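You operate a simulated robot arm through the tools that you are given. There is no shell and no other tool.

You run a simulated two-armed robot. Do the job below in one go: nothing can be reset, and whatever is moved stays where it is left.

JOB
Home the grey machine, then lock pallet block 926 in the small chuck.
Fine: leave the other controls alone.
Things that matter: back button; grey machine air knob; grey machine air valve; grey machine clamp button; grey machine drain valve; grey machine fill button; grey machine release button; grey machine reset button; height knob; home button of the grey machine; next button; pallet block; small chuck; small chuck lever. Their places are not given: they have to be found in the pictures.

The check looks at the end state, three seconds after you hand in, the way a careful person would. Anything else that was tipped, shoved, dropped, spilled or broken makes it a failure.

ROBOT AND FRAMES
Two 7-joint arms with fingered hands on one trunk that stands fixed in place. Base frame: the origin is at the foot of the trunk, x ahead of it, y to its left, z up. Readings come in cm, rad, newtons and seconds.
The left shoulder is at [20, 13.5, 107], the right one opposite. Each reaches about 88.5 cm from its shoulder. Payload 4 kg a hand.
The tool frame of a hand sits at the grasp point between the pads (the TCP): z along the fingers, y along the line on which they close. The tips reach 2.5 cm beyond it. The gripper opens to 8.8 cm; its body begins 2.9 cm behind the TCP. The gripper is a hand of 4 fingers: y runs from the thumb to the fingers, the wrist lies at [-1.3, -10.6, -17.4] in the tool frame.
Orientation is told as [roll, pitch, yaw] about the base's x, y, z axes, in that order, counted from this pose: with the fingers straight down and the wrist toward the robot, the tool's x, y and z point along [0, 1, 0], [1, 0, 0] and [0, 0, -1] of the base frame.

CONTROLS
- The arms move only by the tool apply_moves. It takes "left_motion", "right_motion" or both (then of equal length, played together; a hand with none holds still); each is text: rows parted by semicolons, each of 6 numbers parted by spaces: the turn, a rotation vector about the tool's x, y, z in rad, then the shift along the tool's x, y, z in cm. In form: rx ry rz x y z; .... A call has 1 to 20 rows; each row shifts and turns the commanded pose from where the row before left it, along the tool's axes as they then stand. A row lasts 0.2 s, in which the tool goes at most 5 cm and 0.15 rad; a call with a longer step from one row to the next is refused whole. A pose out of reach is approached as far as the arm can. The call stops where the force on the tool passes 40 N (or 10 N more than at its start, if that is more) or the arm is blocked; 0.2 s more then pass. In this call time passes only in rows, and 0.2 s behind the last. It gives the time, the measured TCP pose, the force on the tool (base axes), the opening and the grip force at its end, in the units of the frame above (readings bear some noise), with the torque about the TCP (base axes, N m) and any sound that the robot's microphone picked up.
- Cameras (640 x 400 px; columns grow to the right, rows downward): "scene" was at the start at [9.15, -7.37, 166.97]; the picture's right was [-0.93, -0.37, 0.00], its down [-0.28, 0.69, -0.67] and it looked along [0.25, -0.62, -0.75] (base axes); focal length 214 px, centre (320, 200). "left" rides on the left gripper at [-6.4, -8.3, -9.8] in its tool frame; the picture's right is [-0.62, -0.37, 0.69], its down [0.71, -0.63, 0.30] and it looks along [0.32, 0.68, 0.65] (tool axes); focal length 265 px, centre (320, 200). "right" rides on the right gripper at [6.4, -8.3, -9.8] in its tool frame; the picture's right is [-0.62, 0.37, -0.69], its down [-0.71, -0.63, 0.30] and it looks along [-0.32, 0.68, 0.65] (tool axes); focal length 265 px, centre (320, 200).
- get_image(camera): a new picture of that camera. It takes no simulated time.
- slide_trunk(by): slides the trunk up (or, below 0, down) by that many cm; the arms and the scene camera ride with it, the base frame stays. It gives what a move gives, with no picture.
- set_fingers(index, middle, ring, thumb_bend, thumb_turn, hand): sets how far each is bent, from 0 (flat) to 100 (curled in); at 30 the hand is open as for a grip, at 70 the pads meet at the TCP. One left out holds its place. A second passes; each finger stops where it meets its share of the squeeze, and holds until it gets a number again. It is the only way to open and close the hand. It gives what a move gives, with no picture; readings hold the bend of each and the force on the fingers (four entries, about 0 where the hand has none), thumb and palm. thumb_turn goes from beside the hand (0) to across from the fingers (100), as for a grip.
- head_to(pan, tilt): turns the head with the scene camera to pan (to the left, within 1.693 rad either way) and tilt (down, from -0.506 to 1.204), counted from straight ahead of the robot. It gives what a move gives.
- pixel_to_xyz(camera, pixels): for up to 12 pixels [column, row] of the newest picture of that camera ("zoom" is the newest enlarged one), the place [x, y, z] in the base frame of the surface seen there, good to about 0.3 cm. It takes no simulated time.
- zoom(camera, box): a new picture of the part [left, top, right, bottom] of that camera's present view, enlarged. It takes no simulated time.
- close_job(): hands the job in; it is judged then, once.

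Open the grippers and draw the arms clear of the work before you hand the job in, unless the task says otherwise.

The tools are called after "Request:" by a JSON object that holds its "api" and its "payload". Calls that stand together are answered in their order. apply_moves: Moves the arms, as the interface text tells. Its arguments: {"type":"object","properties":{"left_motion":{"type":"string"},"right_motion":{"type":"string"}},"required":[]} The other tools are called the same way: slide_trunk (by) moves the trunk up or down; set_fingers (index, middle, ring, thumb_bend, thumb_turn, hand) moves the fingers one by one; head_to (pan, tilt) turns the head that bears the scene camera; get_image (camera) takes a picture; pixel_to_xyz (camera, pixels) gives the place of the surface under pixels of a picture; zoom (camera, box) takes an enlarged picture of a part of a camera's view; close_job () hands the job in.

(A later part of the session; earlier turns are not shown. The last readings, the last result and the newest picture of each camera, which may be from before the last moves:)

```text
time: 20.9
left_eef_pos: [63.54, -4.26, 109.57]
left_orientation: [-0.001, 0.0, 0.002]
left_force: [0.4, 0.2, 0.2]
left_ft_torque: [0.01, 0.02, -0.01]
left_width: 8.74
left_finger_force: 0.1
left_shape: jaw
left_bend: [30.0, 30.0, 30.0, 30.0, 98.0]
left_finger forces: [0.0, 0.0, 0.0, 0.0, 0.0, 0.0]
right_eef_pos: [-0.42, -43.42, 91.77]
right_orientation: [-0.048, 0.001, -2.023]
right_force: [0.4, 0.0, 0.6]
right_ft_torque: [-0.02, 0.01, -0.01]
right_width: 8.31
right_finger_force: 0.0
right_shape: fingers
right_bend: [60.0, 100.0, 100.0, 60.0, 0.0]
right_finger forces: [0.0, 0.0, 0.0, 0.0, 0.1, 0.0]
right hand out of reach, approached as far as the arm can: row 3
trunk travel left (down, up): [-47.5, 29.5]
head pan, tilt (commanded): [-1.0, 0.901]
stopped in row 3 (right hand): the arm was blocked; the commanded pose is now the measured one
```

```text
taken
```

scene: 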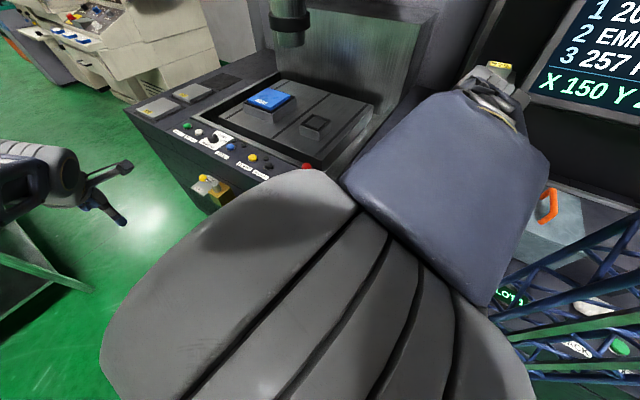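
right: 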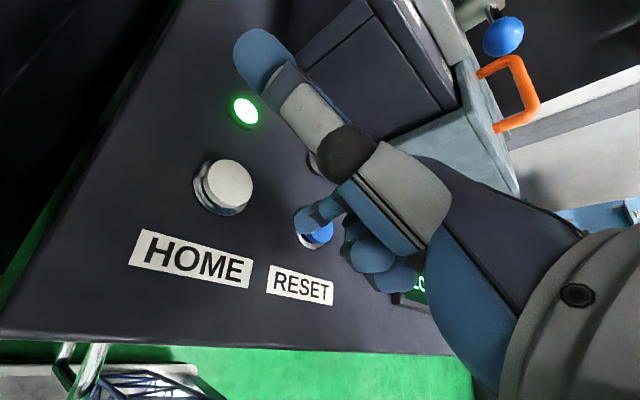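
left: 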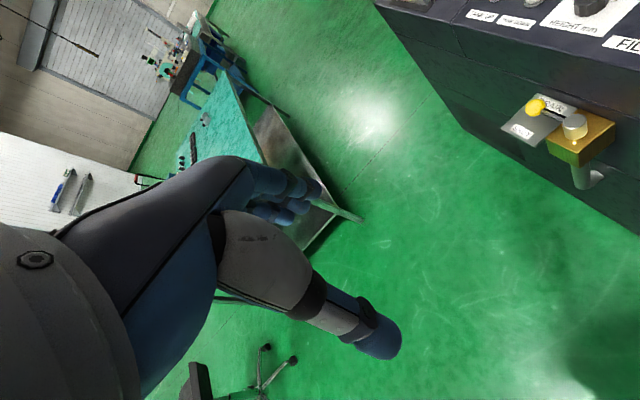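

The arm is too folded to go lower here (hand drifted toward RESET, no touch: forces ~0). I back straight up at once, then lower the trunk more to stretch the arm.

Request:
{"api": "apply_moves", "payload": {"right_motion": "0 0 0 0 0 -3; 0 0 0 0 0 -4.5; 0 0 0 0 0 -4.5; 0 0 0 0 0 -4.5; 0 0 0 0 0 -4.5; 0 0 0 0 0 -4.5"}}

Request:
{"api": "get_image", "payload": {"camera": "right"}}

```text
time: 22.3
left_eef_pos: [63.61, -4.38, 109.65]
left_orientation: [-0.001, -0.002, -0.001]
left_force: [0.0, 0.3, 0.5]
left_ft_torque: [0.01, -0.01, -0.01]
left_width: 8.74
left_finger_force: 0.0
left_shape: jaw
left_bend: [30.0, 30.0, 30.0, 30.0, 98.0]
left_finger forces: [0.0, 0.0, 0.1, 0.0, 0.0, 0.0]
right_eef_pos: [0.74, -43.86, 117.34]
right_orientation: [-0.049, 0.001, -2.024]
right_force: [0.7, -0.1, 0.0]
right_ft_torque: [0.04, 0.03, 0.01]
right_width: 8.29
right_finger_force: 0.0
right_shape: fingers
right_bend: [60.0, 100.0, 100.0, 60.0, 0.0]
right_finger forces: [0.1, 0.1, 0.0, 0.0, 0.0, 0.0]
trunk travel left (down, up): [-47.5, 29.5]
head pan, tilt (commanded): [-1.0, 0.901]
```

```text
taken
```

right: 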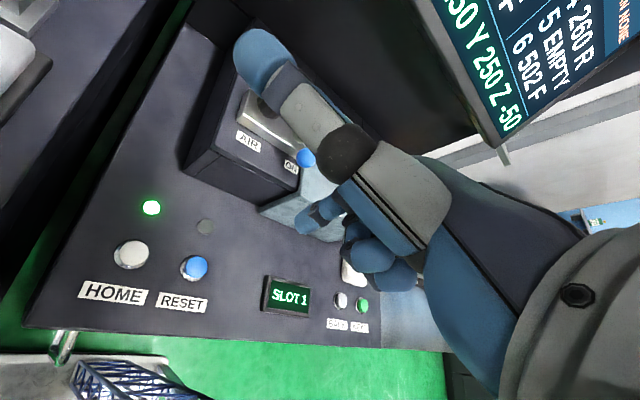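

Before lowering the trunk more, I check what lies beneath the left arm.

Request:
{"api": "head_to", "payload": {"pan": 0.3, "tilt": 0.8}}

Request:
{"api": "get_image", "payload": {"camera": "scene"}}

Request:
{"api": "pixel_to_xyz", "payload": {"camera": "scene", "pixels": [[150, 150], [200, 200], [250, 150], [300, 120], [350, 150], [400, 200], [300, 250], [450, 200], [330, 300], [200, 300]]}}

```text
time: 23.8
left_eef_pos: [63.51, -4.38, 109.45]
left_orientation: [0.001, -0.001, -0.001]
left_force: [-0.5, 0.0, 0.5]
left_ft_torque: [0.0, -0.04, 0.0]
left_width: 8.75
left_finger_force: 0.0
left_shape: jaw
left_bend: [30.0, 30.0, 30.0, 30.0, 98.0]
left_finger forces: [0.0, 0.0, 0.1, 0.0, 0.0, 0.0]
right_eef_pos: [0.69, -43.96, 117.33]
right_orientation: [-0.048, 0.0, -2.024]
right_force: [0.1, -1.0, -0.5]
right_ft_torque: [0.0, -0.01, 0.01]
right_width: 8.29
right_finger_force: 0.1
right_shape: fingers
right_bend: [60.0, 100.0, 100.0, 60.0, 0.0]
right_finger forces: [0.0, 0.0, 0.0, 0.0, 0.1, 0.0]
trunk travel left (down, up): [-47.5, 29.5]
head pan, tilt (commanded): [0.3, 0.799]
```

```text
taken
```

scene: 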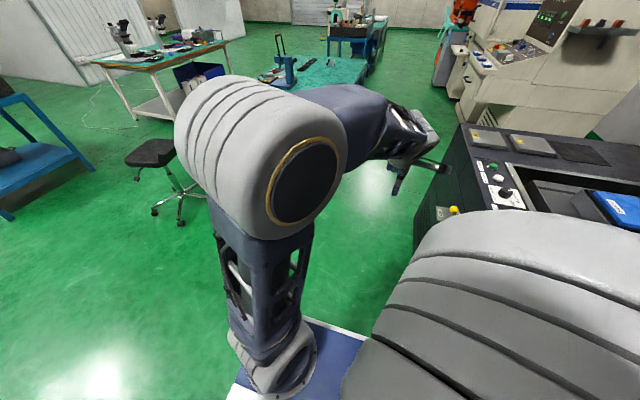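

```text
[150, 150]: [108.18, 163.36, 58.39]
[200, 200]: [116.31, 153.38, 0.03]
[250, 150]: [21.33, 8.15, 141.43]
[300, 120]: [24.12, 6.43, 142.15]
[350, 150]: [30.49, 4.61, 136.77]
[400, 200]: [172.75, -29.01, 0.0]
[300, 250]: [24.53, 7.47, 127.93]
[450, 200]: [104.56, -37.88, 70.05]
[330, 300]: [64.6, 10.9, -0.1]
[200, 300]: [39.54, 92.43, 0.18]
```

Only floor lies below the left arm, so I lower the trunk by another 20 cm (right hand ends at z≈97, still clear of the console).

Request:
{"api": "slide_trunk", "payload": {"by": -20}}

Request:
{"api": "get_image", "payload": {"camera": "right"}}

Request:
{"api": "pixel_to_xyz", "payload": {"camera": "right", "pixels": [[298, 228], [303, 218], [308, 228]]}}

```text
time: 25.9
left_eef_pos: [63.57, -4.29, 89.48]
left_orientation: [-0.002, 0.0, -0.001]
left_force: [0.3, -0.3, -0.4]
left_ft_torque: [0.0, 0.0, 0.0]
left_width: 8.74
left_finger_force: 0.1
left_shape: jaw
left_bend: [30.0, 30.0, 30.0, 30.0, 98.0]
left_finger forces: [0.0, 0.0, 0.1, 0.1, 0.0, 0.0]
right_eef_pos: [0.75, -43.94, 97.31]
right_orientation: [-0.05, 0.0, -2.023]
right_force: [0.0, -0.7, -0.9]
right_ft_torque: [-0.01, -0.02, -0.03]
right_width: 8.28
right_finger_force: 0.0
right_shape: fingers
right_bend: [60.0, 100.0, 100.0, 60.0, 0.0]
right_finger forces: [0.0, 0.0, 0.0, 0.1, 0.1, 0.0]
trunk travel left (down, up): [-27.5, 49.5]
head pan, tilt (commanded): [0.3, 0.799]
```

```text
taken
```

right: 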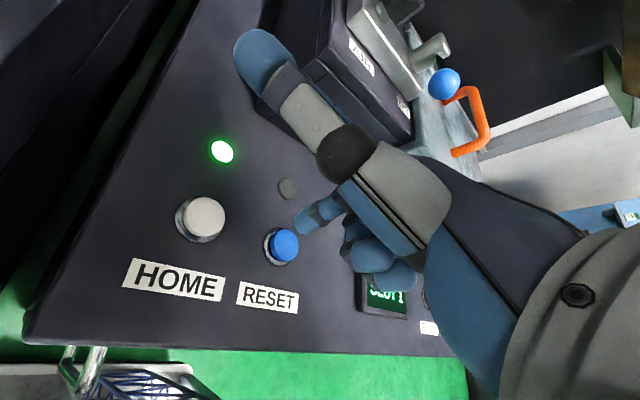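

```text
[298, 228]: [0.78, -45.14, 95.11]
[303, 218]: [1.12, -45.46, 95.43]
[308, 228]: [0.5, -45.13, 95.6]
```

I shift the tip over HOME: about +3.7 cm along tool x, then descend to about 2.5 cm above the button.

Request:
{"api": "apply_moves", "payload": {"right_motion": "0 0.025 0 1.85 -0.09 0; 0 0.025 0 1.84 -0.09 0; 0 0 0 0 0 2.5; 0 0 0 0 0 2.5"}}

Request:
{"api": "get_image", "payload": {"camera": "right"}}

Request:
{"api": "pixel_to_xyz", "payload": {"camera": "right", "pixels": [[298, 228], [303, 218], [308, 228]]}}

```text
time: 26.9
left_eef_pos: [63.57, -4.43, 89.57]
left_orientation: [0.0, 0.001, 0.001]
left_force: [-0.3, -0.3, -0.6]
left_ft_torque: [0.04, -0.03, 0.0]
left_width: 8.75
left_finger_force: 0.1
left_shape: jaw
left_bend: [30.0, 30.0, 30.0, 30.0, 98.0]
left_finger forces: [0.0, 0.0, 0.0, 0.0, 0.1, 0.0]
right_eef_pos: [4.24, -45.44, 92.13]
right_orientation: [0.004, 0.0, -2.023]
right_force: [0.5, 0.1, 0.8]
right_ft_torque: [0.02, 0.03, 0.0]
right_width: 8.28
right_finger_force: 0.1
right_shape: fingers
right_bend: [60.0, 100.0, 100.0, 60.0, 0.0]
right_finger forces: [0.0, 0.1, 0.0, 0.0, 0.1, 0.0]
trunk travel left (down, up): [-27.5, 49.5]
head pan, tilt (commanded): [0.3, 0.799]
```

```text
taken
```

right: 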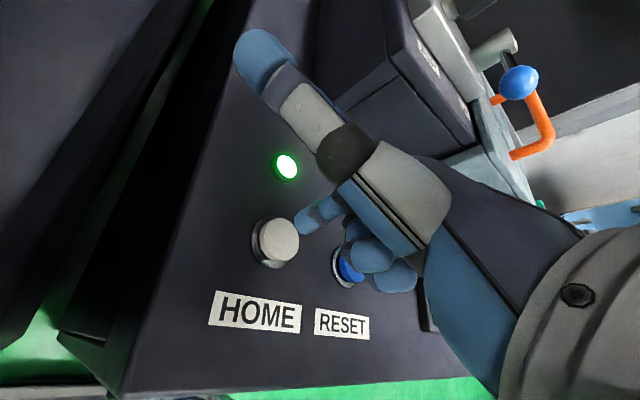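

```text
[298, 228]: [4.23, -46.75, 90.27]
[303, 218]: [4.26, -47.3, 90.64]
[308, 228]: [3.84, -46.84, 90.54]
```

The tip now sits over HOME (tip ≈(3.6,−47.2,90)). I press down in small rows.

Request:
{"api": "apply_moves", "payload": {"right_motion": "0 0 0 0 0 1.3; 0 0 0 0 0 0.6; 0 0 0 0 0 0.5; 0 0 0 0 0 0.4"}}

Request:
{"api": "get_image", "payload": {"camera": "right"}}

```text
time: 27.9
left_eef_pos: [63.62, -4.34, 89.57]
left_orientation: [0.0, -0.001, 0.0]
left_force: [-0.3, 0.0, 0.4]
left_ft_torque: [0.01, 0.0, 0.03]
left_width: 8.8
left_finger_force: 0.1
left_shape: jaw
left_bend: [30.0, 30.0, 30.0, 30.0, 98.0]
left_finger forces: [0.0, 0.0, 0.1, 0.1, 0.0, 0.0]
right_eef_pos: [4.05, -45.48, 89.58]
right_orientation: [0.003, -0.005, -2.022]
right_force: [-1.4, -1.0, 14.9]
right_ft_torque: [-0.32, 0.04, -0.03]
right_width: 8.29
right_finger_force: 7.7
right_shape: fingers
right_bend: [60.0, 100.0, 100.0, 60.0, 0.0]
right_finger forces: [15.3, 0.0, 0.0, 0.0, 0.0, 0.0]
trunk travel left (down, up): [-27.5, 49.5]
head pan, tilt (commanded): [0.3, 0.799]
heard: click
```

```text
taken
```

right: 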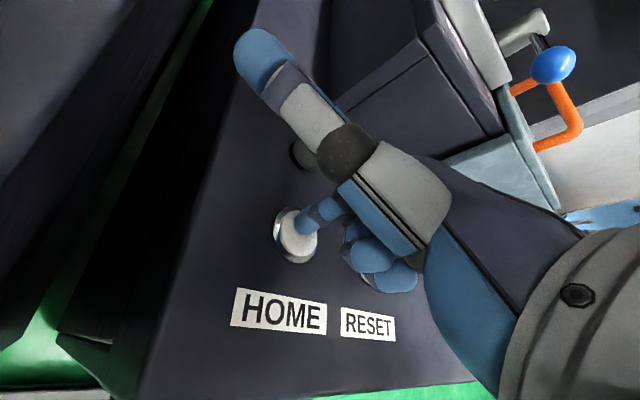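

A click was heard with 15 N on the index. I back off and look at the machine state.

Request:
{"api": "apply_moves", "payload": {"right_motion": "0 0 0 0 0 -2; 0 0 0 0 0 -4; 0 0 0 0 0 -4.5; 0 0 0 0 0 -4.5; 0 0 0 0 0 -4.5"}}

Request:
{"api": "head_to", "payload": {"pan": -1.2, "tilt": 0.5}}

Request:
{"api": "get_image", "payload": {"camera": "scene"}}

Request:
{"api": "get_image", "payload": {"camera": "right"}}

```text
time: 29.1
left_eef_pos: [63.65, -4.4, 89.5]
left_orientation: [-0.002, 0.0, -0.002]
left_force: [-0.1, -0.6, -0.5]
left_ft_torque: [0.0, -0.03, 0.0]
left_width: 8.73
left_finger_force: 0.0
left_shape: jaw
left_bend: [30.0, 30.0, 30.0, 30.0, 98.0]
left_finger forces: [0.0, 0.1, 0.0, 0.0, 0.0, 0.0]
right_eef_pos: [3.92, -45.48, 108.95]
right_orientation: [0.002, 0.0, -2.025]
right_force: [-0.2, -1.0, 0.1]
right_ft_torque: [-0.01, 0.03, -0.02]
right_width: 8.33
right_finger_force: 0.0
right_shape: fingers
right_bend: [60.0, 100.0, 100.0, 60.0, 0.0]
right_finger forces: [0.0, 0.1, 0.0, 0.1, 0.0, 0.0]
trunk travel left (down, up): [-27.5, 49.5]
head pan, tilt (commanded): [0.3, 0.799]
```

```text
time: 30.7
left_eef_pos: [63.73, -4.27, 89.52]
left_orientation: [-0.001, -0.001, 0.0]
left_force: [-0.4, 0.0, 0.5]
left_ft_torque: [-0.01, 0.05, 0.01]
left_width: 8.78
left_finger_force: 0.1
left_shape: jaw
left_bend: [30.0, 30.0, 30.0, 30.0, 98.0]
left_finger forces: [0.1, 0.1, 0.0, 0.0, 0.0, 0.0]
right_eef_pos: [3.95, -45.41, 108.89]
right_orientation: [0.002, 0.001, -2.023]
right_force: [-0.2, -0.5, 0.7]
right_ft_torque: [-0.01, -0.01, -0.01]
right_width: 8.3
right_finger_force: 0.1
right_shape: fingers
right_bend: [60.0, 100.0, 100.0, 60.0, 0.0]
right_finger forces: [0.0, 0.1, 0.1, 0.0, 0.0, 0.0]
trunk travel left (down, up): [-27.5, 49.5]
head pan, tilt (commanded): [-1.201, 0.499]
```

```text
taken
```

scene: 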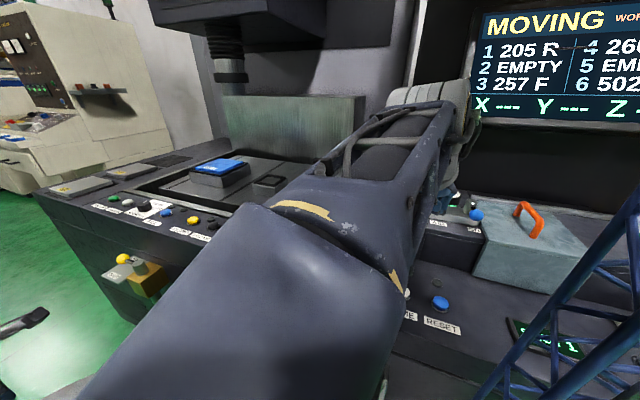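

```text
taken
```

right: 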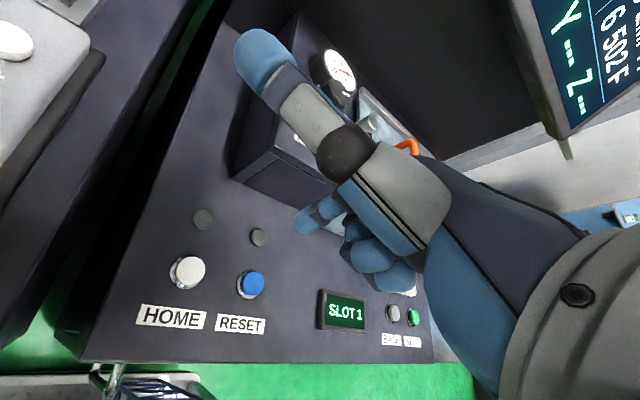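

The screen says MOVING, so homing runs. While waiting I look at the shelf and rack with the scene camera.

Request:
{"api": "head_to", "payload": {"pan": -1.5, "tilt": 0.2}}

Request:
{"api": "get_image", "payload": {"camera": "scene"}}

```text
time: 31.5
left_eef_pos: [63.63, -4.32, 89.59]
left_orientation: [0.0, -0.001, 0.001]
left_force: [0.2, 0.4, -0.1]
left_ft_torque: [-0.02, 0.0, -0.02]
left_width: 8.76
left_finger_force: 0.0
left_shape: jaw
left_bend: [30.0, 30.0, 30.0, 30.0, 98.0]
left_finger forces: [0.1, 0.0, 0.0, 0.0, 0.1, 0.0]
right_eef_pos: [4.06, -45.42, 108.87]
right_orientation: [0.001, -0.001, -2.023]
right_force: [-0.2, 0.5, 0.3]
right_ft_torque: [-0.02, -0.03, 0.01]
right_width: 8.3
right_finger_force: 0.0
right_shape: fingers
right_bend: [60.0, 100.0, 100.0, 60.0, 0.0]
right_finger forces: [0.0, 0.0, 0.0, 0.1, 0.1, 0.0]
trunk travel left (down, up): [-27.5, 49.5]
head pan, tilt (commanded): [-1.499, 0.201]
```

```text
taken
```

scene: 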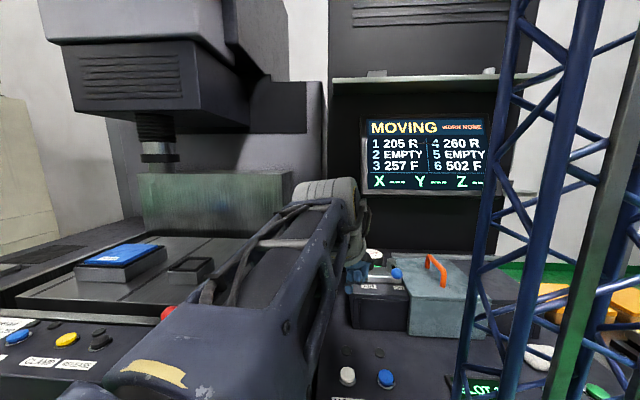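

I move the right hand to hover over the pendant and turn its camera to view the rack and shelf, while homing goes on.

Request:
{"api": "apply_moves", "payload": {"right_motion": "0 0 -0.12 2.43 -1.18 0; 0 0 -0.12 2.55 -0.87 0; 0 0 -0.12 2.64 -0.56 0; 0 0 -0.12 2.69 -0.24 0; 0 0 -0.12 2.7 0.08 0; 0 0 -0.12 2.67 0.4 0"}}

Request:
{"api": "get_image", "payload": {"camera": "right"}}

Request:
{"api": "get_image", "payload": {"camera": "scene"}}

```text
time: 32.6
left_eef_pos: [63.69, -4.34, 89.57]
left_orientation: [0.001, -0.001, 0.003]
left_force: [-0.2, 0.3, -0.1]
left_ft_torque: [-0.02, -0.02, 0.03]
left_width: 8.78
left_finger_force: 0.1
left_shape: jaw
left_bend: [30.0, 30.0, 30.0, 30.0, 98.0]
left_finger forces: [0.0, 0.1, 0.0, 0.0, 0.0, 0.0]
right_eef_pos: [10.78, -45.07, 107.87]
right_orientation: [-0.021, 0.033, -1.678]
right_force: [0.6, 0.4, 0.1]
right_ft_torque: [-0.02, 0.01, 0.0]
right_width: 8.31
right_finger_force: 0.0
right_shape: fingers
right_bend: [60.0, 100.0, 100.0, 60.0, 0.0]
right_finger forces: [0.0, 0.0, 0.0, 0.0, 0.0, 0.0]
trunk travel left (down, up): [-27.5, 49.5]
head pan, tilt (commanded): [-1.499, 0.201]
stopped in row 5 (right hand): the arm was blocked; the commanded pose is now the measured one
```

```text
taken
```

right: 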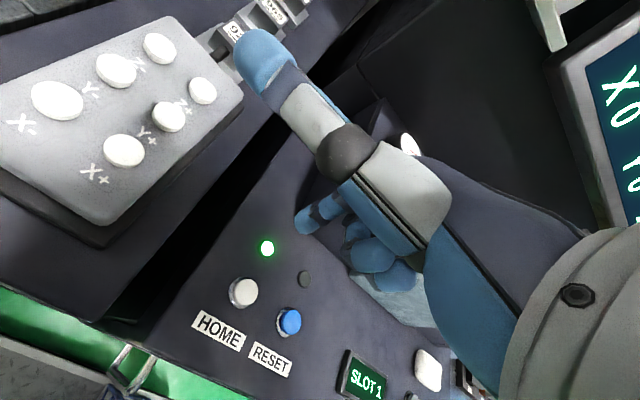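

```text
taken
```

scene: 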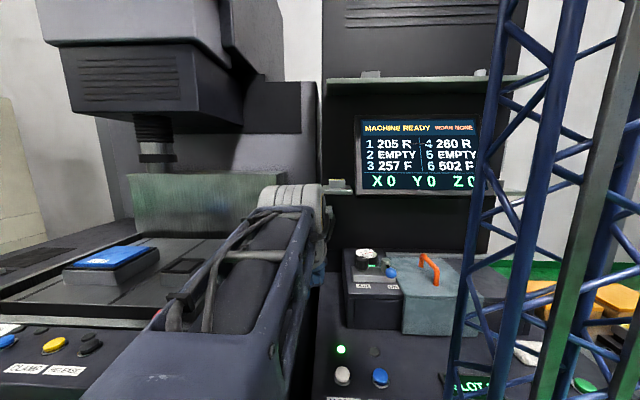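

Homing is done: screen shows MACHINE READY, X0 Y0 Z0. Now I raise the trunk by 40 so the right hand can look at and reach the shelf.

Request:
{"api": "slide_trunk", "payload": {"by": 40}}

Request:
{"api": "get_image", "payload": {"camera": "right"}}

Request:
{"api": "get_image", "payload": {"camera": "scene"}}

```text
time: 36.5
left_eef_pos: [63.65, -4.28, 129.61]
left_orientation: [0.0, 0.001, 0.0]
left_force: [0.3, -0.6, -0.7]
left_ft_torque: [0.03, -0.01, 0.0]
left_width: 8.77
left_finger_force: 0.0
left_shape: jaw
left_bend: [30.0, 30.0, 30.0, 30.0, 98.0]
left_finger forces: [0.1, 0.0, 0.0, 0.0, 0.0, 0.1]
right_eef_pos: [10.93, -45.14, 147.92]
right_orientation: [-0.024, 0.036, -1.673]
right_force: [-0.1, -0.5, -0.5]
right_ft_torque: [0.01, 0.0, -0.01]
right_width: 8.3
right_finger_force: 0.1
right_shape: fingers
right_bend: [60.0, 100.0, 100.0, 60.0, 0.0]
right_finger forces: [0.0, 0.0, 0.0, 0.0, 0.0, 0.1]
trunk travel left (down, up): [-67.5, 9.5]
head pan, tilt (commanded): [-1.499, 0.201]
```

```text
taken
```

right: 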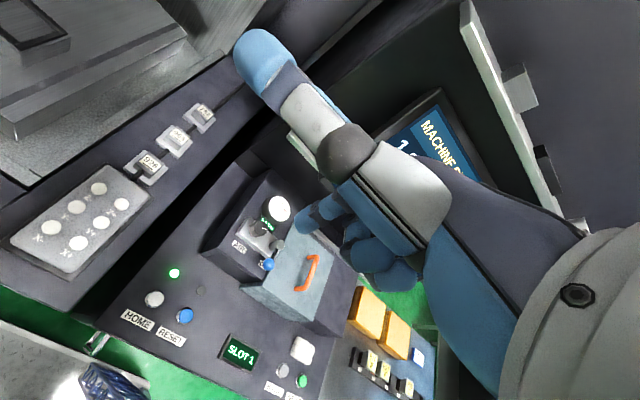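

```text
taken
```

scene: 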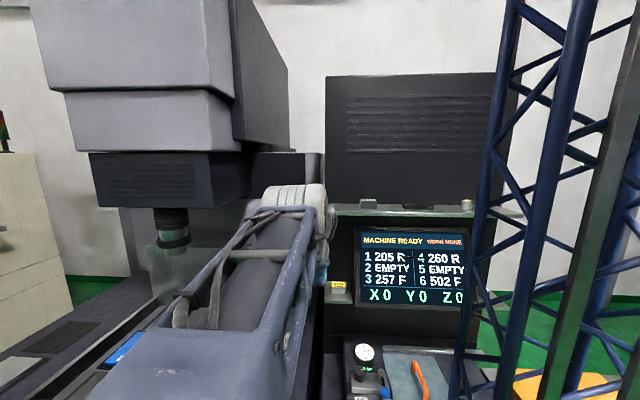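

I zoom on the rack from the right camera and on the shelf, ledge and bench from the scene camera.

Request:
{"api": "zoom", "payload": {"camera": "right", "box": [110, 80, 230, 200]}}

Request:
{"api": "zoom", "payload": {"camera": "right", "box": [330, 280, 450, 400]}}

Request:
{"api": "zoom", "payload": {"camera": "right", "box": [0, 0, 220, 140]}}

Request:
{"api": "zoom", "payload": {"camera": "scene", "box": [310, 190, 490, 320]}}

```text
3.33 times, centred on (170, 140) of right
```

zoom: 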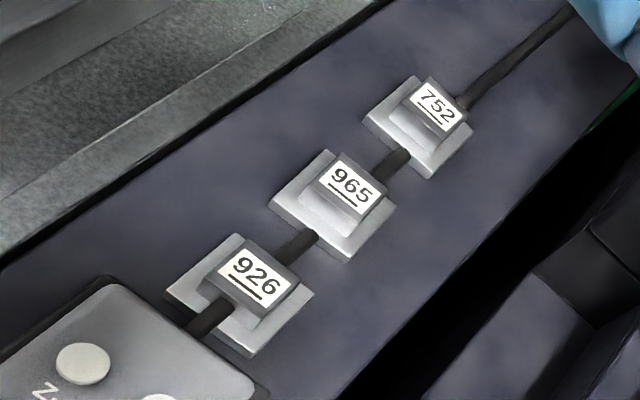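

```text
3.33 times, centred on (390, 340) of right
```

zoom: 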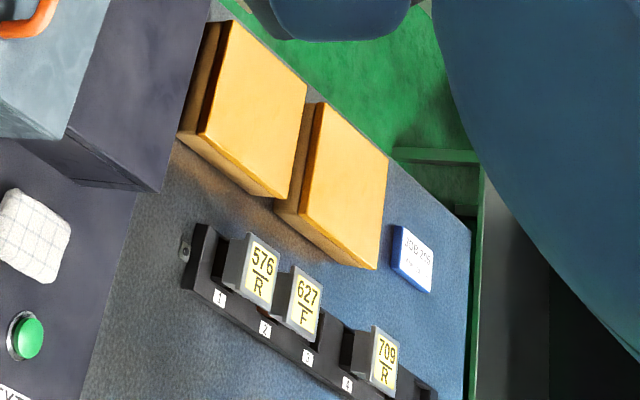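

```text
2.86 times, centred on (110, 70) of right
```

zoom: 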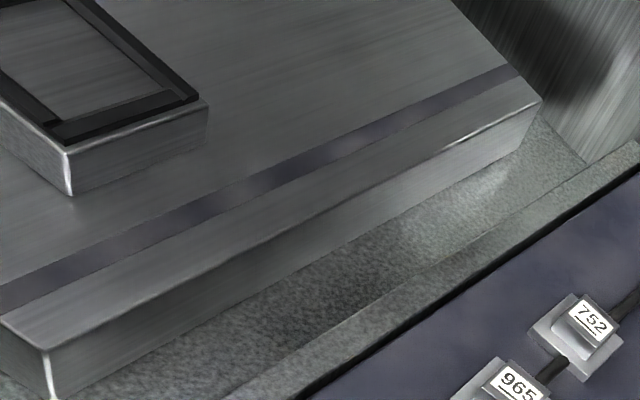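

```text
3.08 times, centred on (400, 255) of scene
```

zoom: 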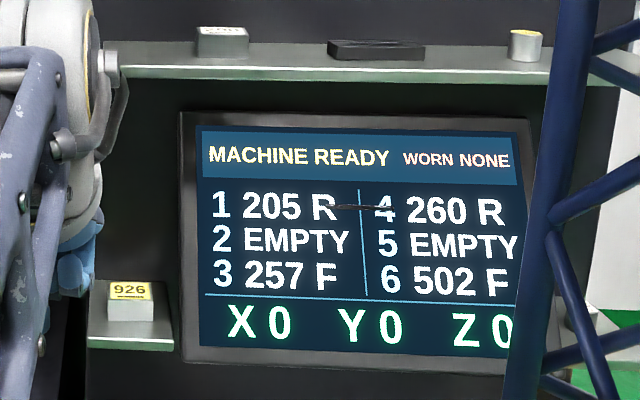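

The rack holds blocks 926, 965, 752 with white labels on a rail; the shelf holds a block with a yellow 926 label. I measure both and the chuck pocket to decide which is the pallet block.

Request:
{"api": "zoom", "payload": {"camera": "right", "box": [130, 135, 180, 185]}}

Request:
{"api": "pixel_to_xyz", "payload": {"camera": "zoom", "pixels": [[200, 155], [335, 195], [280, 320], [150, 240], [100, 150], [390, 260], [250, 240], [60, 290], [220, 380], [180, 130]]}}

Request:
{"api": "zoom", "payload": {"camera": "scene", "box": [325, 265, 365, 295]}}

Request:
{"api": "zoom", "payload": {"camera": "scene", "box": [350, 190, 480, 220]}}

```text
8.00 times, centred on (155, 160) of right
```

zoom: 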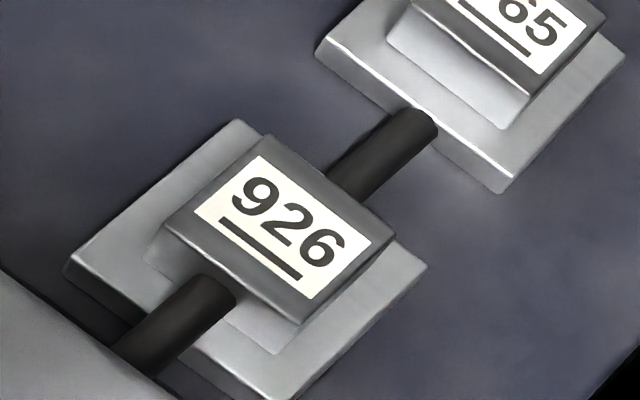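

```text
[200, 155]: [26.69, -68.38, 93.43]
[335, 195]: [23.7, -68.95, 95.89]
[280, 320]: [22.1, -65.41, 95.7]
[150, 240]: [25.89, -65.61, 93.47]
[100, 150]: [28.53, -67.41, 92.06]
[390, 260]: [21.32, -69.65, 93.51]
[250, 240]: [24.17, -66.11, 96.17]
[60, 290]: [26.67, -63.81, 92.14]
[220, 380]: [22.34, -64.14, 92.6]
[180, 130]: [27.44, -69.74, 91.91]
```

```text
13.33 times, centred on (345, 280) of scene
```

zoom: 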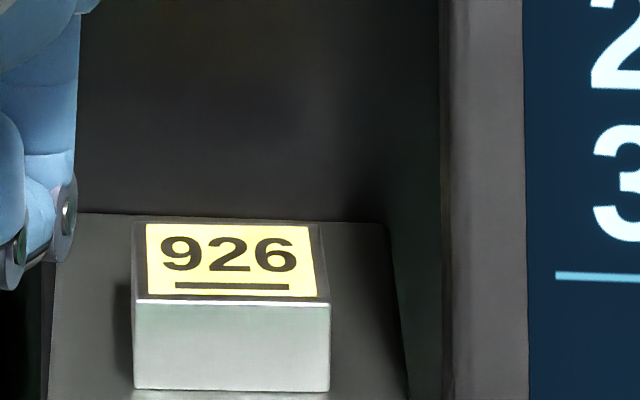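

```text
4.92 times, centred on (415, 205) of scene
```

zoom: 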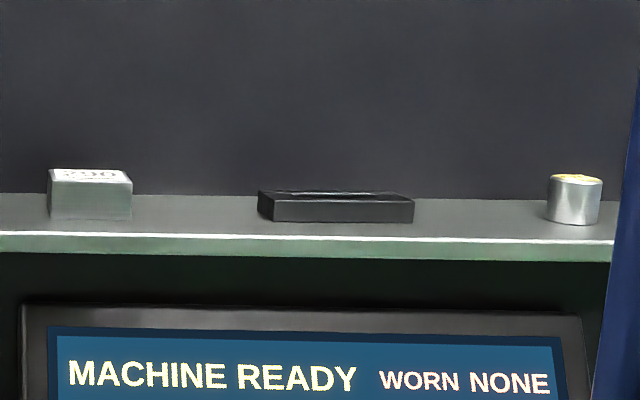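

The rack items seem to be cable clips (a dark cable runs through them) with tags, while the shelf 926 is a silver block like the "290" on the ledge. I measure the visible chuck corner and the block to compare sizes.

Request:
{"api": "pixel_to_xyz", "payload": {"camera": "right", "pixels": [[22, 49], [68, 34], [62, 33], [27, 42], [22, 40], [30, 0], [25, 20], [10, 30], [50, 20], [40, 10]]}}

Request:
{"api": "zoom", "payload": {"camera": "right", "box": [0, 0, 80, 64]}}

Request:
{"api": "zoom", "payload": {"camera": "scene", "box": [325, 265, 365, 305]}}

Request:
{"api": "pixel_to_xyz", "payload": {"camera": "zoom", "pixels": [[145, 235], [320, 235], [140, 300], [325, 300], [140, 350], [320, 350], [140, 385], [150, 225], [300, 225], [60, 300], [400, 300], [200, 265]]}}

```text
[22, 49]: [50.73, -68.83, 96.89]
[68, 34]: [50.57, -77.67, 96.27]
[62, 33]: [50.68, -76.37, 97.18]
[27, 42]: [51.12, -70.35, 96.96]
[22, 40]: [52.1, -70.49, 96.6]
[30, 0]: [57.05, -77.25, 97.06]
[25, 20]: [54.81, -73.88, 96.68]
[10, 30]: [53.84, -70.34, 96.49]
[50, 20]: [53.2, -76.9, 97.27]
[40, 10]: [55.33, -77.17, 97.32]
```

```text
6.25 times, centred on (40, 32) of right
```

zoom: 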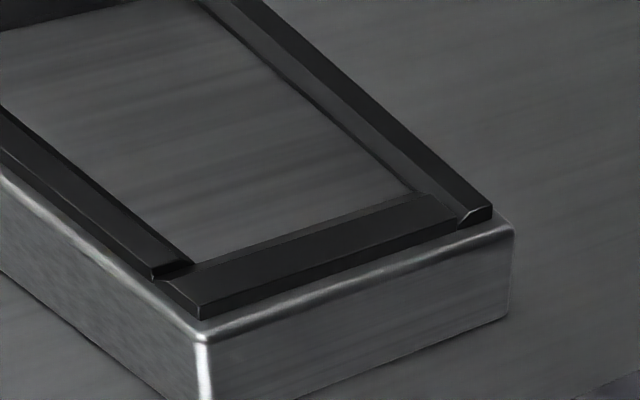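

```text
10.00 times, centred on (345, 285) of scene
```

zoom: 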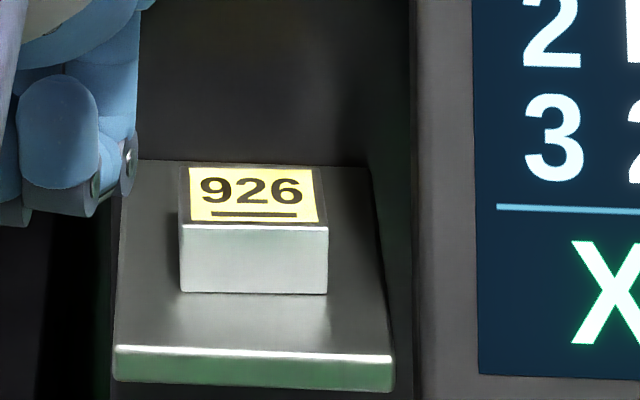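

```text
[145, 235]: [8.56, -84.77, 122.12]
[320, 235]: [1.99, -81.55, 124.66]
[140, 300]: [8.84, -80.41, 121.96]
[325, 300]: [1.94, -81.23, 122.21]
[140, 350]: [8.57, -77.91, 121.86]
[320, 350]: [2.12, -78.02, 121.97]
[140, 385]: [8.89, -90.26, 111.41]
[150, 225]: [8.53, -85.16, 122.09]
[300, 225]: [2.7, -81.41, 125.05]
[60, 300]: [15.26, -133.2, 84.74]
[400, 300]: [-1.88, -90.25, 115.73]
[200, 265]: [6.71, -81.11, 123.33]
```

I move the right hand toward (24,−45,128) to get a closer oblique view of the rack items.

Request:
{"api": "apply_moves", "payload": {"right_motion": "-0.01 0 -0.11 2.2 -0.2 3; -0.01 0 -0.11 2.2 -0.1 3; -0.01 0 -0.11 2.2 0.1 3; 0 0 -0.11 2.2 0.4 3; 0 0 -0.11 2.1 0.7 3; 0 0 -0.11 2.0 0.9 3"}}

Request:
{"api": "get_image", "payload": {"camera": "right"}}

```text
time: 37.2
left_eef_pos: [63.61, -4.44, 129.52]
left_orientation: [-0.001, -0.001, 0.004]
left_force: [0.2, -0.1, -0.6]
left_ft_torque: [-0.04, -0.04, 0.02]
left_width: 8.75
left_finger_force: 0.0
left_shape: jaw
left_bend: [30.0, 30.0, 30.0, 30.0, 98.0]
left_finger forces: [0.0, 0.0, 0.0, 0.1, 0.1, 0.0]
right_eef_pos: [11.48, -44.79, 138.5]
right_orientation: [-0.057, 0.086, -1.578]
right_force: [-0.2, 1.3, -0.1]
right_ft_torque: [-0.02, 0.02, 0.0]
right_width: 8.31
right_finger_force: 0.0
right_shape: fingers
right_bend: [60.0, 100.0, 100.0, 60.0, 0.0]
right_finger forces: [0.0, 0.0, 0.0, 0.0, 0.1, 0.0]
trunk travel left (down, up): [-67.5, 9.5]
head pan, tilt (commanded): [-1.499, 0.201]
stopped in row 3 (right hand): the arm was blocked; the commanded pose is now the measured one
```

```text
taken
```

right: 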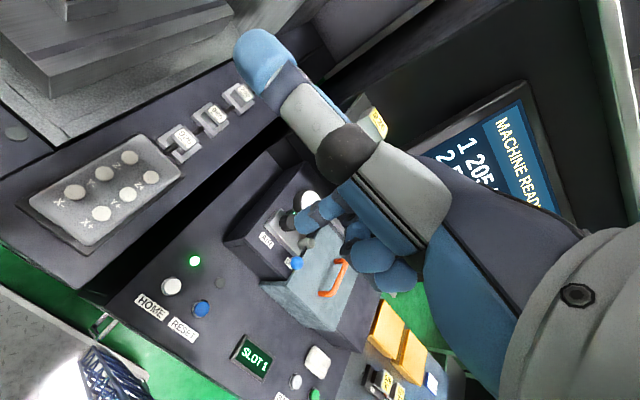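

The wrist hits a limit when yawing here. I'll hold the yaw, level the hand and translate toward +x first.

Request:
{"api": "apply_moves", "payload": {"right_motion": "-0.03 0.02 0.04 2.5 0 0; -0.03 0.02 0.04 2.5 0 0; -0.03 0.02 0 2.5 0 0; 0 0 0 2.5 0 0; 0 0 0 2.5 0 0"}}

Request:
{"api": "get_image", "payload": {"camera": "right"}}

```text
time: 38.4
left_eef_pos: [63.57, -4.4, 129.6]
left_orientation: [0.002, 0.002, -0.001]
left_force: [-0.3, -0.4, -0.2]
left_ft_torque: [0.01, 0.01, 0.0]
left_width: 8.76
left_finger_force: 0.1
left_shape: jaw
left_bend: [30.0, 30.0, 30.0, 30.0, 98.0]
left_finger forces: [0.0, 0.0, 0.1, 0.0, 0.0, 0.1]
right_eef_pos: [24.02, -45.55, 138.35]
right_orientation: [0.003, -0.013, -1.65]
right_force: [-0.2, 0.5, -0.1]
right_ft_torque: [0.01, 0.0, 0.01]
right_width: 8.28
right_finger_force: 0.1
right_shape: fingers
right_bend: [60.0, 100.0, 100.0, 60.0, 0.0]
right_finger forces: [0.0, 0.0, 0.1, 0.0, 0.1, 0.1]
trunk travel left (down, up): [-67.5, 9.5]
head pan, tilt (commanded): [-1.499, 0.201]
```

```text
taken
```

right: 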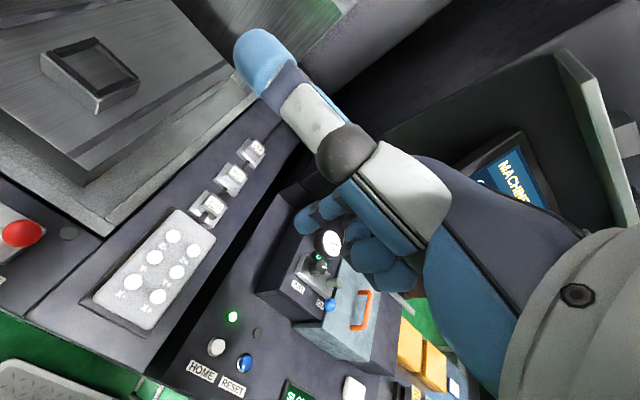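

Good, now the whole small chuck is in view at (90,75) and the rack at (230,180). I zoom and measure both.

Request:
{"api": "zoom", "payload": {"camera": "right", "box": [180, 120, 280, 230]}}

Request:
{"api": "zoom", "payload": {"camera": "right", "box": [30, 25, 150, 125]}}

Request:
{"api": "pixel_to_xyz", "payload": {"camera": "zoom", "pixels": [[60, 145], [310, 75], [575, 255], [345, 345], [115, 145], [310, 100], [510, 250], [340, 310], [300, 200], [85, 135], [340, 330], [560, 245]]}}

```text
3.64 times, centred on (230, 175) of right
```

zoom: 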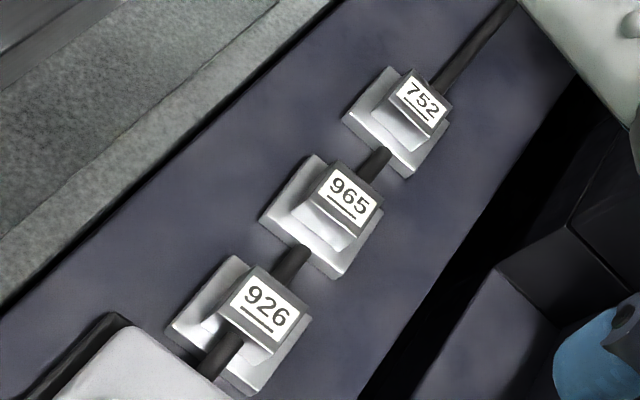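

```text
4.00 times, centred on (90, 75) of right
```

zoom: 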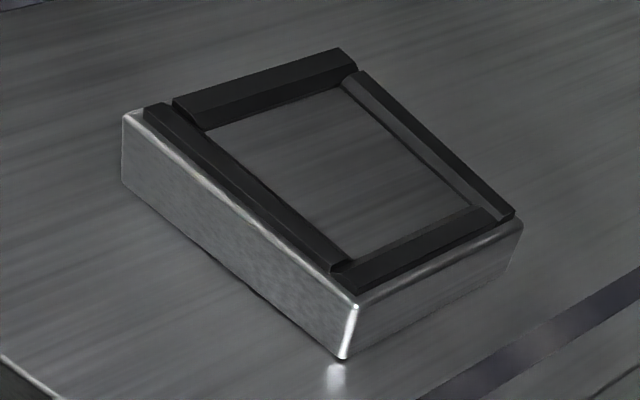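

```text
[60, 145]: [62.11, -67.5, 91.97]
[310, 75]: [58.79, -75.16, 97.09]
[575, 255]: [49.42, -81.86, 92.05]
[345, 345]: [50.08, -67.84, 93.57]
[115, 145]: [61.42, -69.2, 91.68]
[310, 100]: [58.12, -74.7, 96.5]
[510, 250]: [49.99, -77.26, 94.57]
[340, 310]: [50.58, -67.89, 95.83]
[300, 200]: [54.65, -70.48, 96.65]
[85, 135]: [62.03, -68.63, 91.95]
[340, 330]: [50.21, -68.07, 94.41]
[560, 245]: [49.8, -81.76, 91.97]
```

I measure the inner pocket corners on this zoom.

Request:
{"api": "pixel_to_xyz", "payload": {"camera": "zoom", "pixels": [[212, 135], [330, 95], [470, 203], [345, 248], [150, 110], [345, 50], [512, 212], [352, 285], [200, 118], [345, 80], [435, 160], [260, 180]]}}

```text
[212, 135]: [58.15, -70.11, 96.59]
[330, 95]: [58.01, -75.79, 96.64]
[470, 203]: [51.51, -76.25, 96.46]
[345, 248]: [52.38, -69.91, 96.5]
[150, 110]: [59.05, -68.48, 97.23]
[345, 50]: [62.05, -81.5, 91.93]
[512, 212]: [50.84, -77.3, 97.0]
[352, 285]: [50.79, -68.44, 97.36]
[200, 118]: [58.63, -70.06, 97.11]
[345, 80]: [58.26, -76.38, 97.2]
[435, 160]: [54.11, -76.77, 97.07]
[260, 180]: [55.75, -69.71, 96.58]
```

Pocket inner size is about 6.1×6.3 cm with lips 0.6 cm high. I zoom again on the shelf block for its depth, now with the arm moved.

Request:
{"api": "zoom", "payload": {"camera": "scene", "box": [325, 265, 365, 305]}}

Request:
{"api": "pixel_to_xyz", "payload": {"camera": "zoom", "pixels": [[185, 168], [190, 170], [250, 168], [250, 172], [250, 180], [250, 200], [250, 220], [250, 230], [250, 290], [250, 165], [250, 162], [315, 170]]}}

Request:
{"api": "get_image", "payload": {"camera": "scene"}}

```text
10.00 times, centred on (345, 285) of scene
```

zoom: 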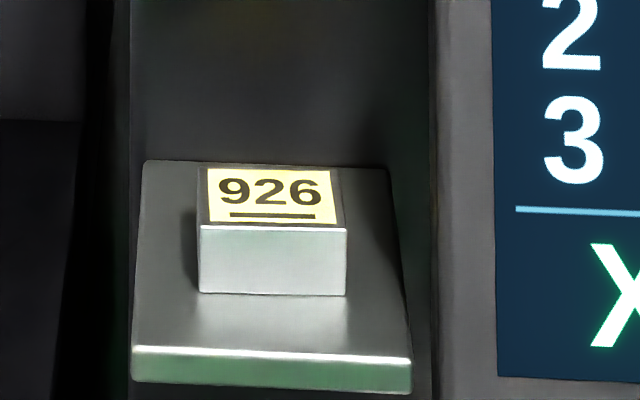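

```text
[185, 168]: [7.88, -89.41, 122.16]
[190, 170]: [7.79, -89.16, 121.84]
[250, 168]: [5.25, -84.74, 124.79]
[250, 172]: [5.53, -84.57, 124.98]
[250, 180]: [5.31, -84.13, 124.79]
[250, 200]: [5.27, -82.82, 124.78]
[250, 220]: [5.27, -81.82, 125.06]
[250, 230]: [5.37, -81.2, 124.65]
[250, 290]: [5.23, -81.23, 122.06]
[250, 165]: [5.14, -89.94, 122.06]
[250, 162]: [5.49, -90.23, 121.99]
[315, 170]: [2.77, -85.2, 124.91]
```

```text
taken
```

scene: 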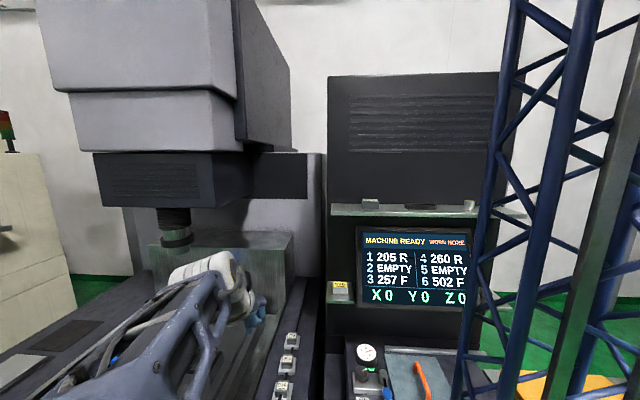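

The shelf block is 5.6×3.9×2.9 cm. To judge the rack items properly I move the hand closer for a detailed look.

Request:
{"api": "apply_moves", "payload": {"right_motion": "0 0 0 0 2 3.6; 0 0 0 0 2 3.6; 0 0 0 0 2 3.6; 0 0 0 0 2 3.6; 0 0 0 0 2 3"}}

Request:
{"api": "get_image", "payload": {"camera": "right"}}

Request:
{"api": "zoom", "payload": {"camera": "right", "box": [120, 60, 300, 200]}}

```text
time: 39.6
left_eef_pos: [63.52, -4.32, 129.54]
left_orientation: [0.001, -0.001, 0.002]
left_force: [0.9, 0.3, -0.5]
left_ft_torque: [0.0, 0.0, 0.02]
left_width: 8.78
left_finger_force: 0.0
left_shape: jaw
left_bend: [30.0, 30.0, 30.0, 30.0, 98.0]
left_finger forces: [0.1, 0.1, 0.1, 0.1, 0.0, 0.0]
right_eef_pos: [23.14, -55.44, 121.01]
right_orientation: [0.002, -0.011, -1.649]
right_force: [-0.3, 0.9, -0.4]
right_ft_torque: [0.03, -0.01, -0.03]
right_width: 8.28
right_finger_force: 0.0
right_shape: fingers
right_bend: [60.0, 100.0, 100.0, 60.0, 0.0]
right_finger forces: [0.0, 0.0, 0.0, 0.0, 0.1, 0.1]
trunk travel left (down, up): [-67.5, 9.5]
head pan, tilt (commanded): [-1.499, 0.201]
```

```text
taken
```

right: 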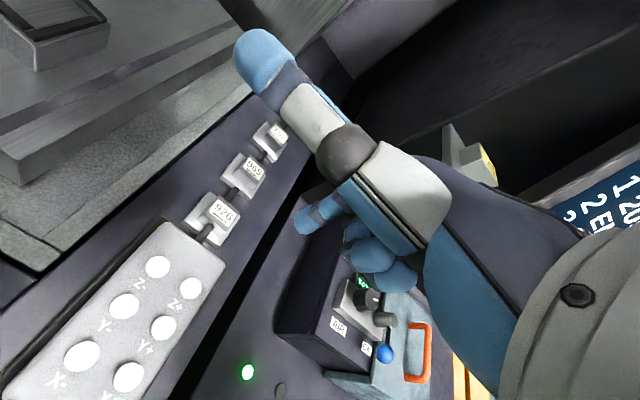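

```text
2.86 times, centred on (210, 130) of right
```

zoom: 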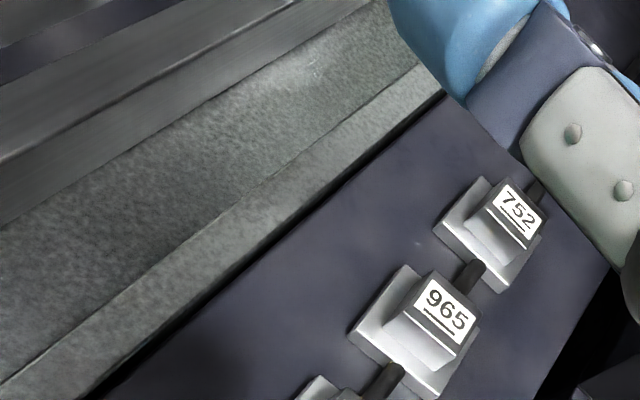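

Zoom closer on rack item 926 and 965.

Request:
{"api": "zoom", "payload": {"camera": "right", "box": [170, 130, 280, 250]}}

Request:
{"api": "zoom", "payload": {"camera": "right", "box": [180, 180, 250, 250]}}

Request:
{"api": "pixel_to_xyz", "payload": {"camera": "zoom", "pixels": [[230, 130], [420, 180], [300, 240], [200, 200], [120, 260], [260, 380], [450, 300], [180, 120], [330, 330], [250, 400], [500, 60], [350, 180]]}}

```text
3.33 times, centred on (225, 190) of right
```

zoom: 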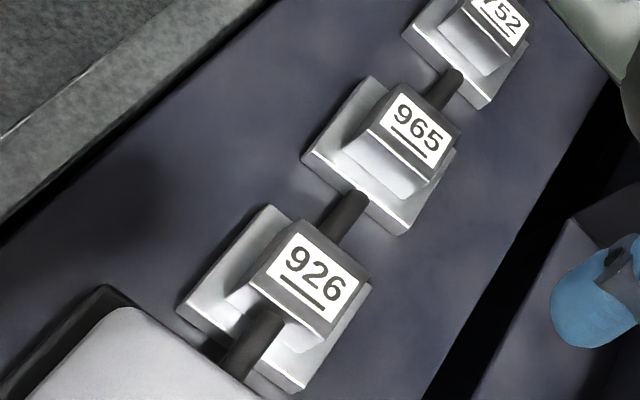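

```text
5.71 times, centred on (215, 215) of right
```

zoom: 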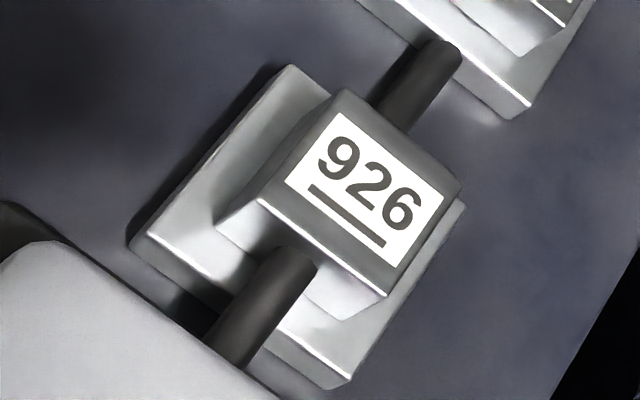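

```text
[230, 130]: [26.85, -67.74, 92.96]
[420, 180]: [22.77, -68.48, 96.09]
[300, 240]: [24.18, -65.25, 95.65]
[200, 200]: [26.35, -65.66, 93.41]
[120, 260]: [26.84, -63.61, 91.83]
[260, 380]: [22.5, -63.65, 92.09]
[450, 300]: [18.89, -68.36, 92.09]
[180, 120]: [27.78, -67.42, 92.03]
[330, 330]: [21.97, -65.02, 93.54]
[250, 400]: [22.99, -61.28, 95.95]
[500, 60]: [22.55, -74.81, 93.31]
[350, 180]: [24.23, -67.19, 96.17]
```

The rack pieces are cable clamps with a cable running through them, so they are fixed tags, not pallets. I'll survey the ledge, the right shelf and the bench for other candidates before deciding.

Request:
{"api": "zoom", "payload": {"camera": "scene", "box": [320, 180, 540, 320]}}

Request:
{"api": "zoom", "payload": {"camera": "scene", "box": [350, 190, 400, 215]}}

Request:
{"api": "zoom", "payload": {"camera": "scene", "box": [440, 190, 500, 230]}}

Request:
{"api": "head_to", "payload": {"pan": -1.68, "tilt": 0.7}}

Request:
{"api": "get_image", "payload": {"camera": "scene"}}

```text
2.86 times, centred on (430, 250) of scene
```

zoom: 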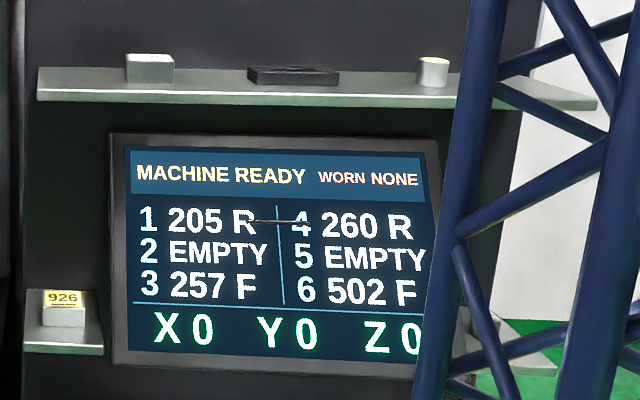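

```text
12.80 times, centred on (375, 202) of scene
```

zoom: 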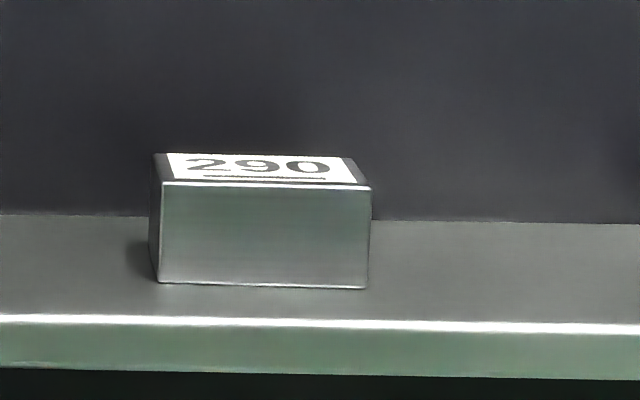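

```text
10.00 times, centred on (470, 210) of scene
```

zoom: 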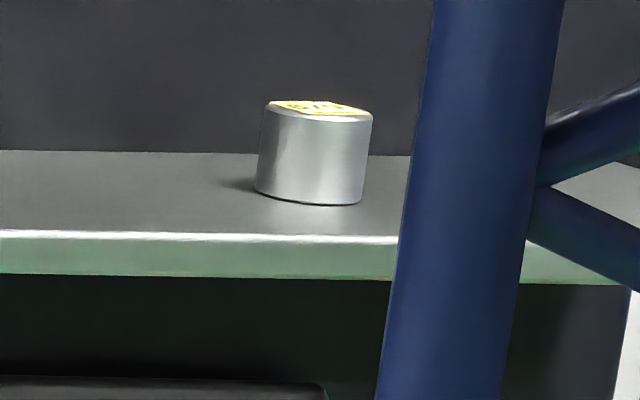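

```text
time: 40.6
left_eef_pos: [63.6, -4.28, 129.56]
left_orientation: [0.0, 0.0, -0.001]
left_force: [-0.3, -0.5, 0.2]
left_ft_torque: [-0.02, 0.05, -0.04]
left_width: 8.77
left_finger_force: 0.1
left_shape: jaw
left_bend: [30.0, 30.0, 30.0, 30.0, 98.0]
left_finger forces: [0.0, 0.1, 0.0, 0.0, 0.0, 0.1]
right_eef_pos: [23.34, -55.62, 121.01]
right_orientation: [0.002, -0.012, -1.65]
right_force: [-0.9, -0.3, -1.1]
right_ft_torque: [-0.01, -0.02, 0.03]
right_width: 8.31
right_finger_force: 0.1
right_shape: fingers
right_bend: [60.0, 100.0, 100.0, 60.0, 0.0]
right_finger forces: [0.1, 0.1, 0.0, 0.0, 0.0, 0.0]
trunk travel left (down, up): [-67.5, 9.5]
head pan, tilt (commanded): [-1.681, 0.7]
```

```text
taken
```

scene: 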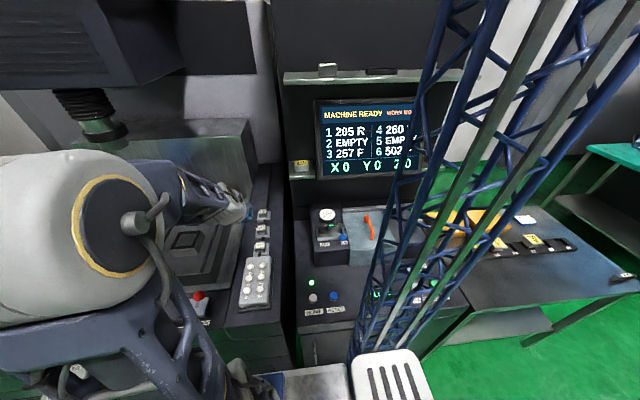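

I need to settle what the rack pieces are. I zoom in on them again and measure the dark rod segments, plates and blocks in detail.

Request:
{"api": "zoom", "payload": {"camera": "right", "box": [190, 140, 270, 220]}}

Request:
{"api": "pixel_to_xyz", "payload": {"camera": "zoom", "pixels": [[330, 250], [290, 290], [360, 215], [350, 240], [310, 270], [130, 380], [480, 130], [420, 60], [400, 230], [330, 130], [500, 180], [250, 180]]}}

```text
5.00 times, centred on (230, 180) of right
```

zoom: 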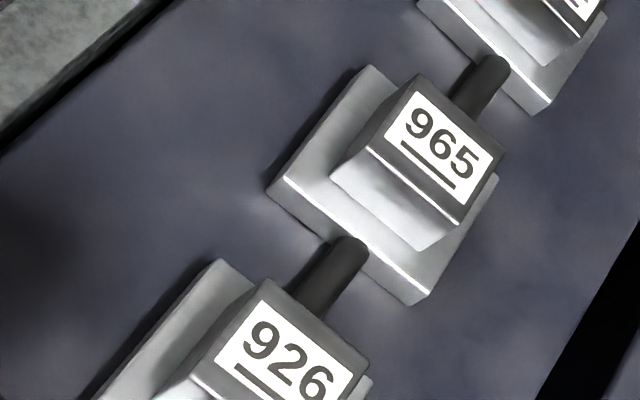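

```text
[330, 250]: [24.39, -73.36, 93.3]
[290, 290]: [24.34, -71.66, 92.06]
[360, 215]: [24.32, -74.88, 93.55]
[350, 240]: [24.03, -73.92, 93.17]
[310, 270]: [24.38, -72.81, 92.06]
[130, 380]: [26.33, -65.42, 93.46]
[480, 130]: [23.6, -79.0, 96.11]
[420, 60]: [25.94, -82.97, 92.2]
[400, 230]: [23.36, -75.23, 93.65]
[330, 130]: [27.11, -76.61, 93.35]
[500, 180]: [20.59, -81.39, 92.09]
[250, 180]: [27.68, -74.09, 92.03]
```

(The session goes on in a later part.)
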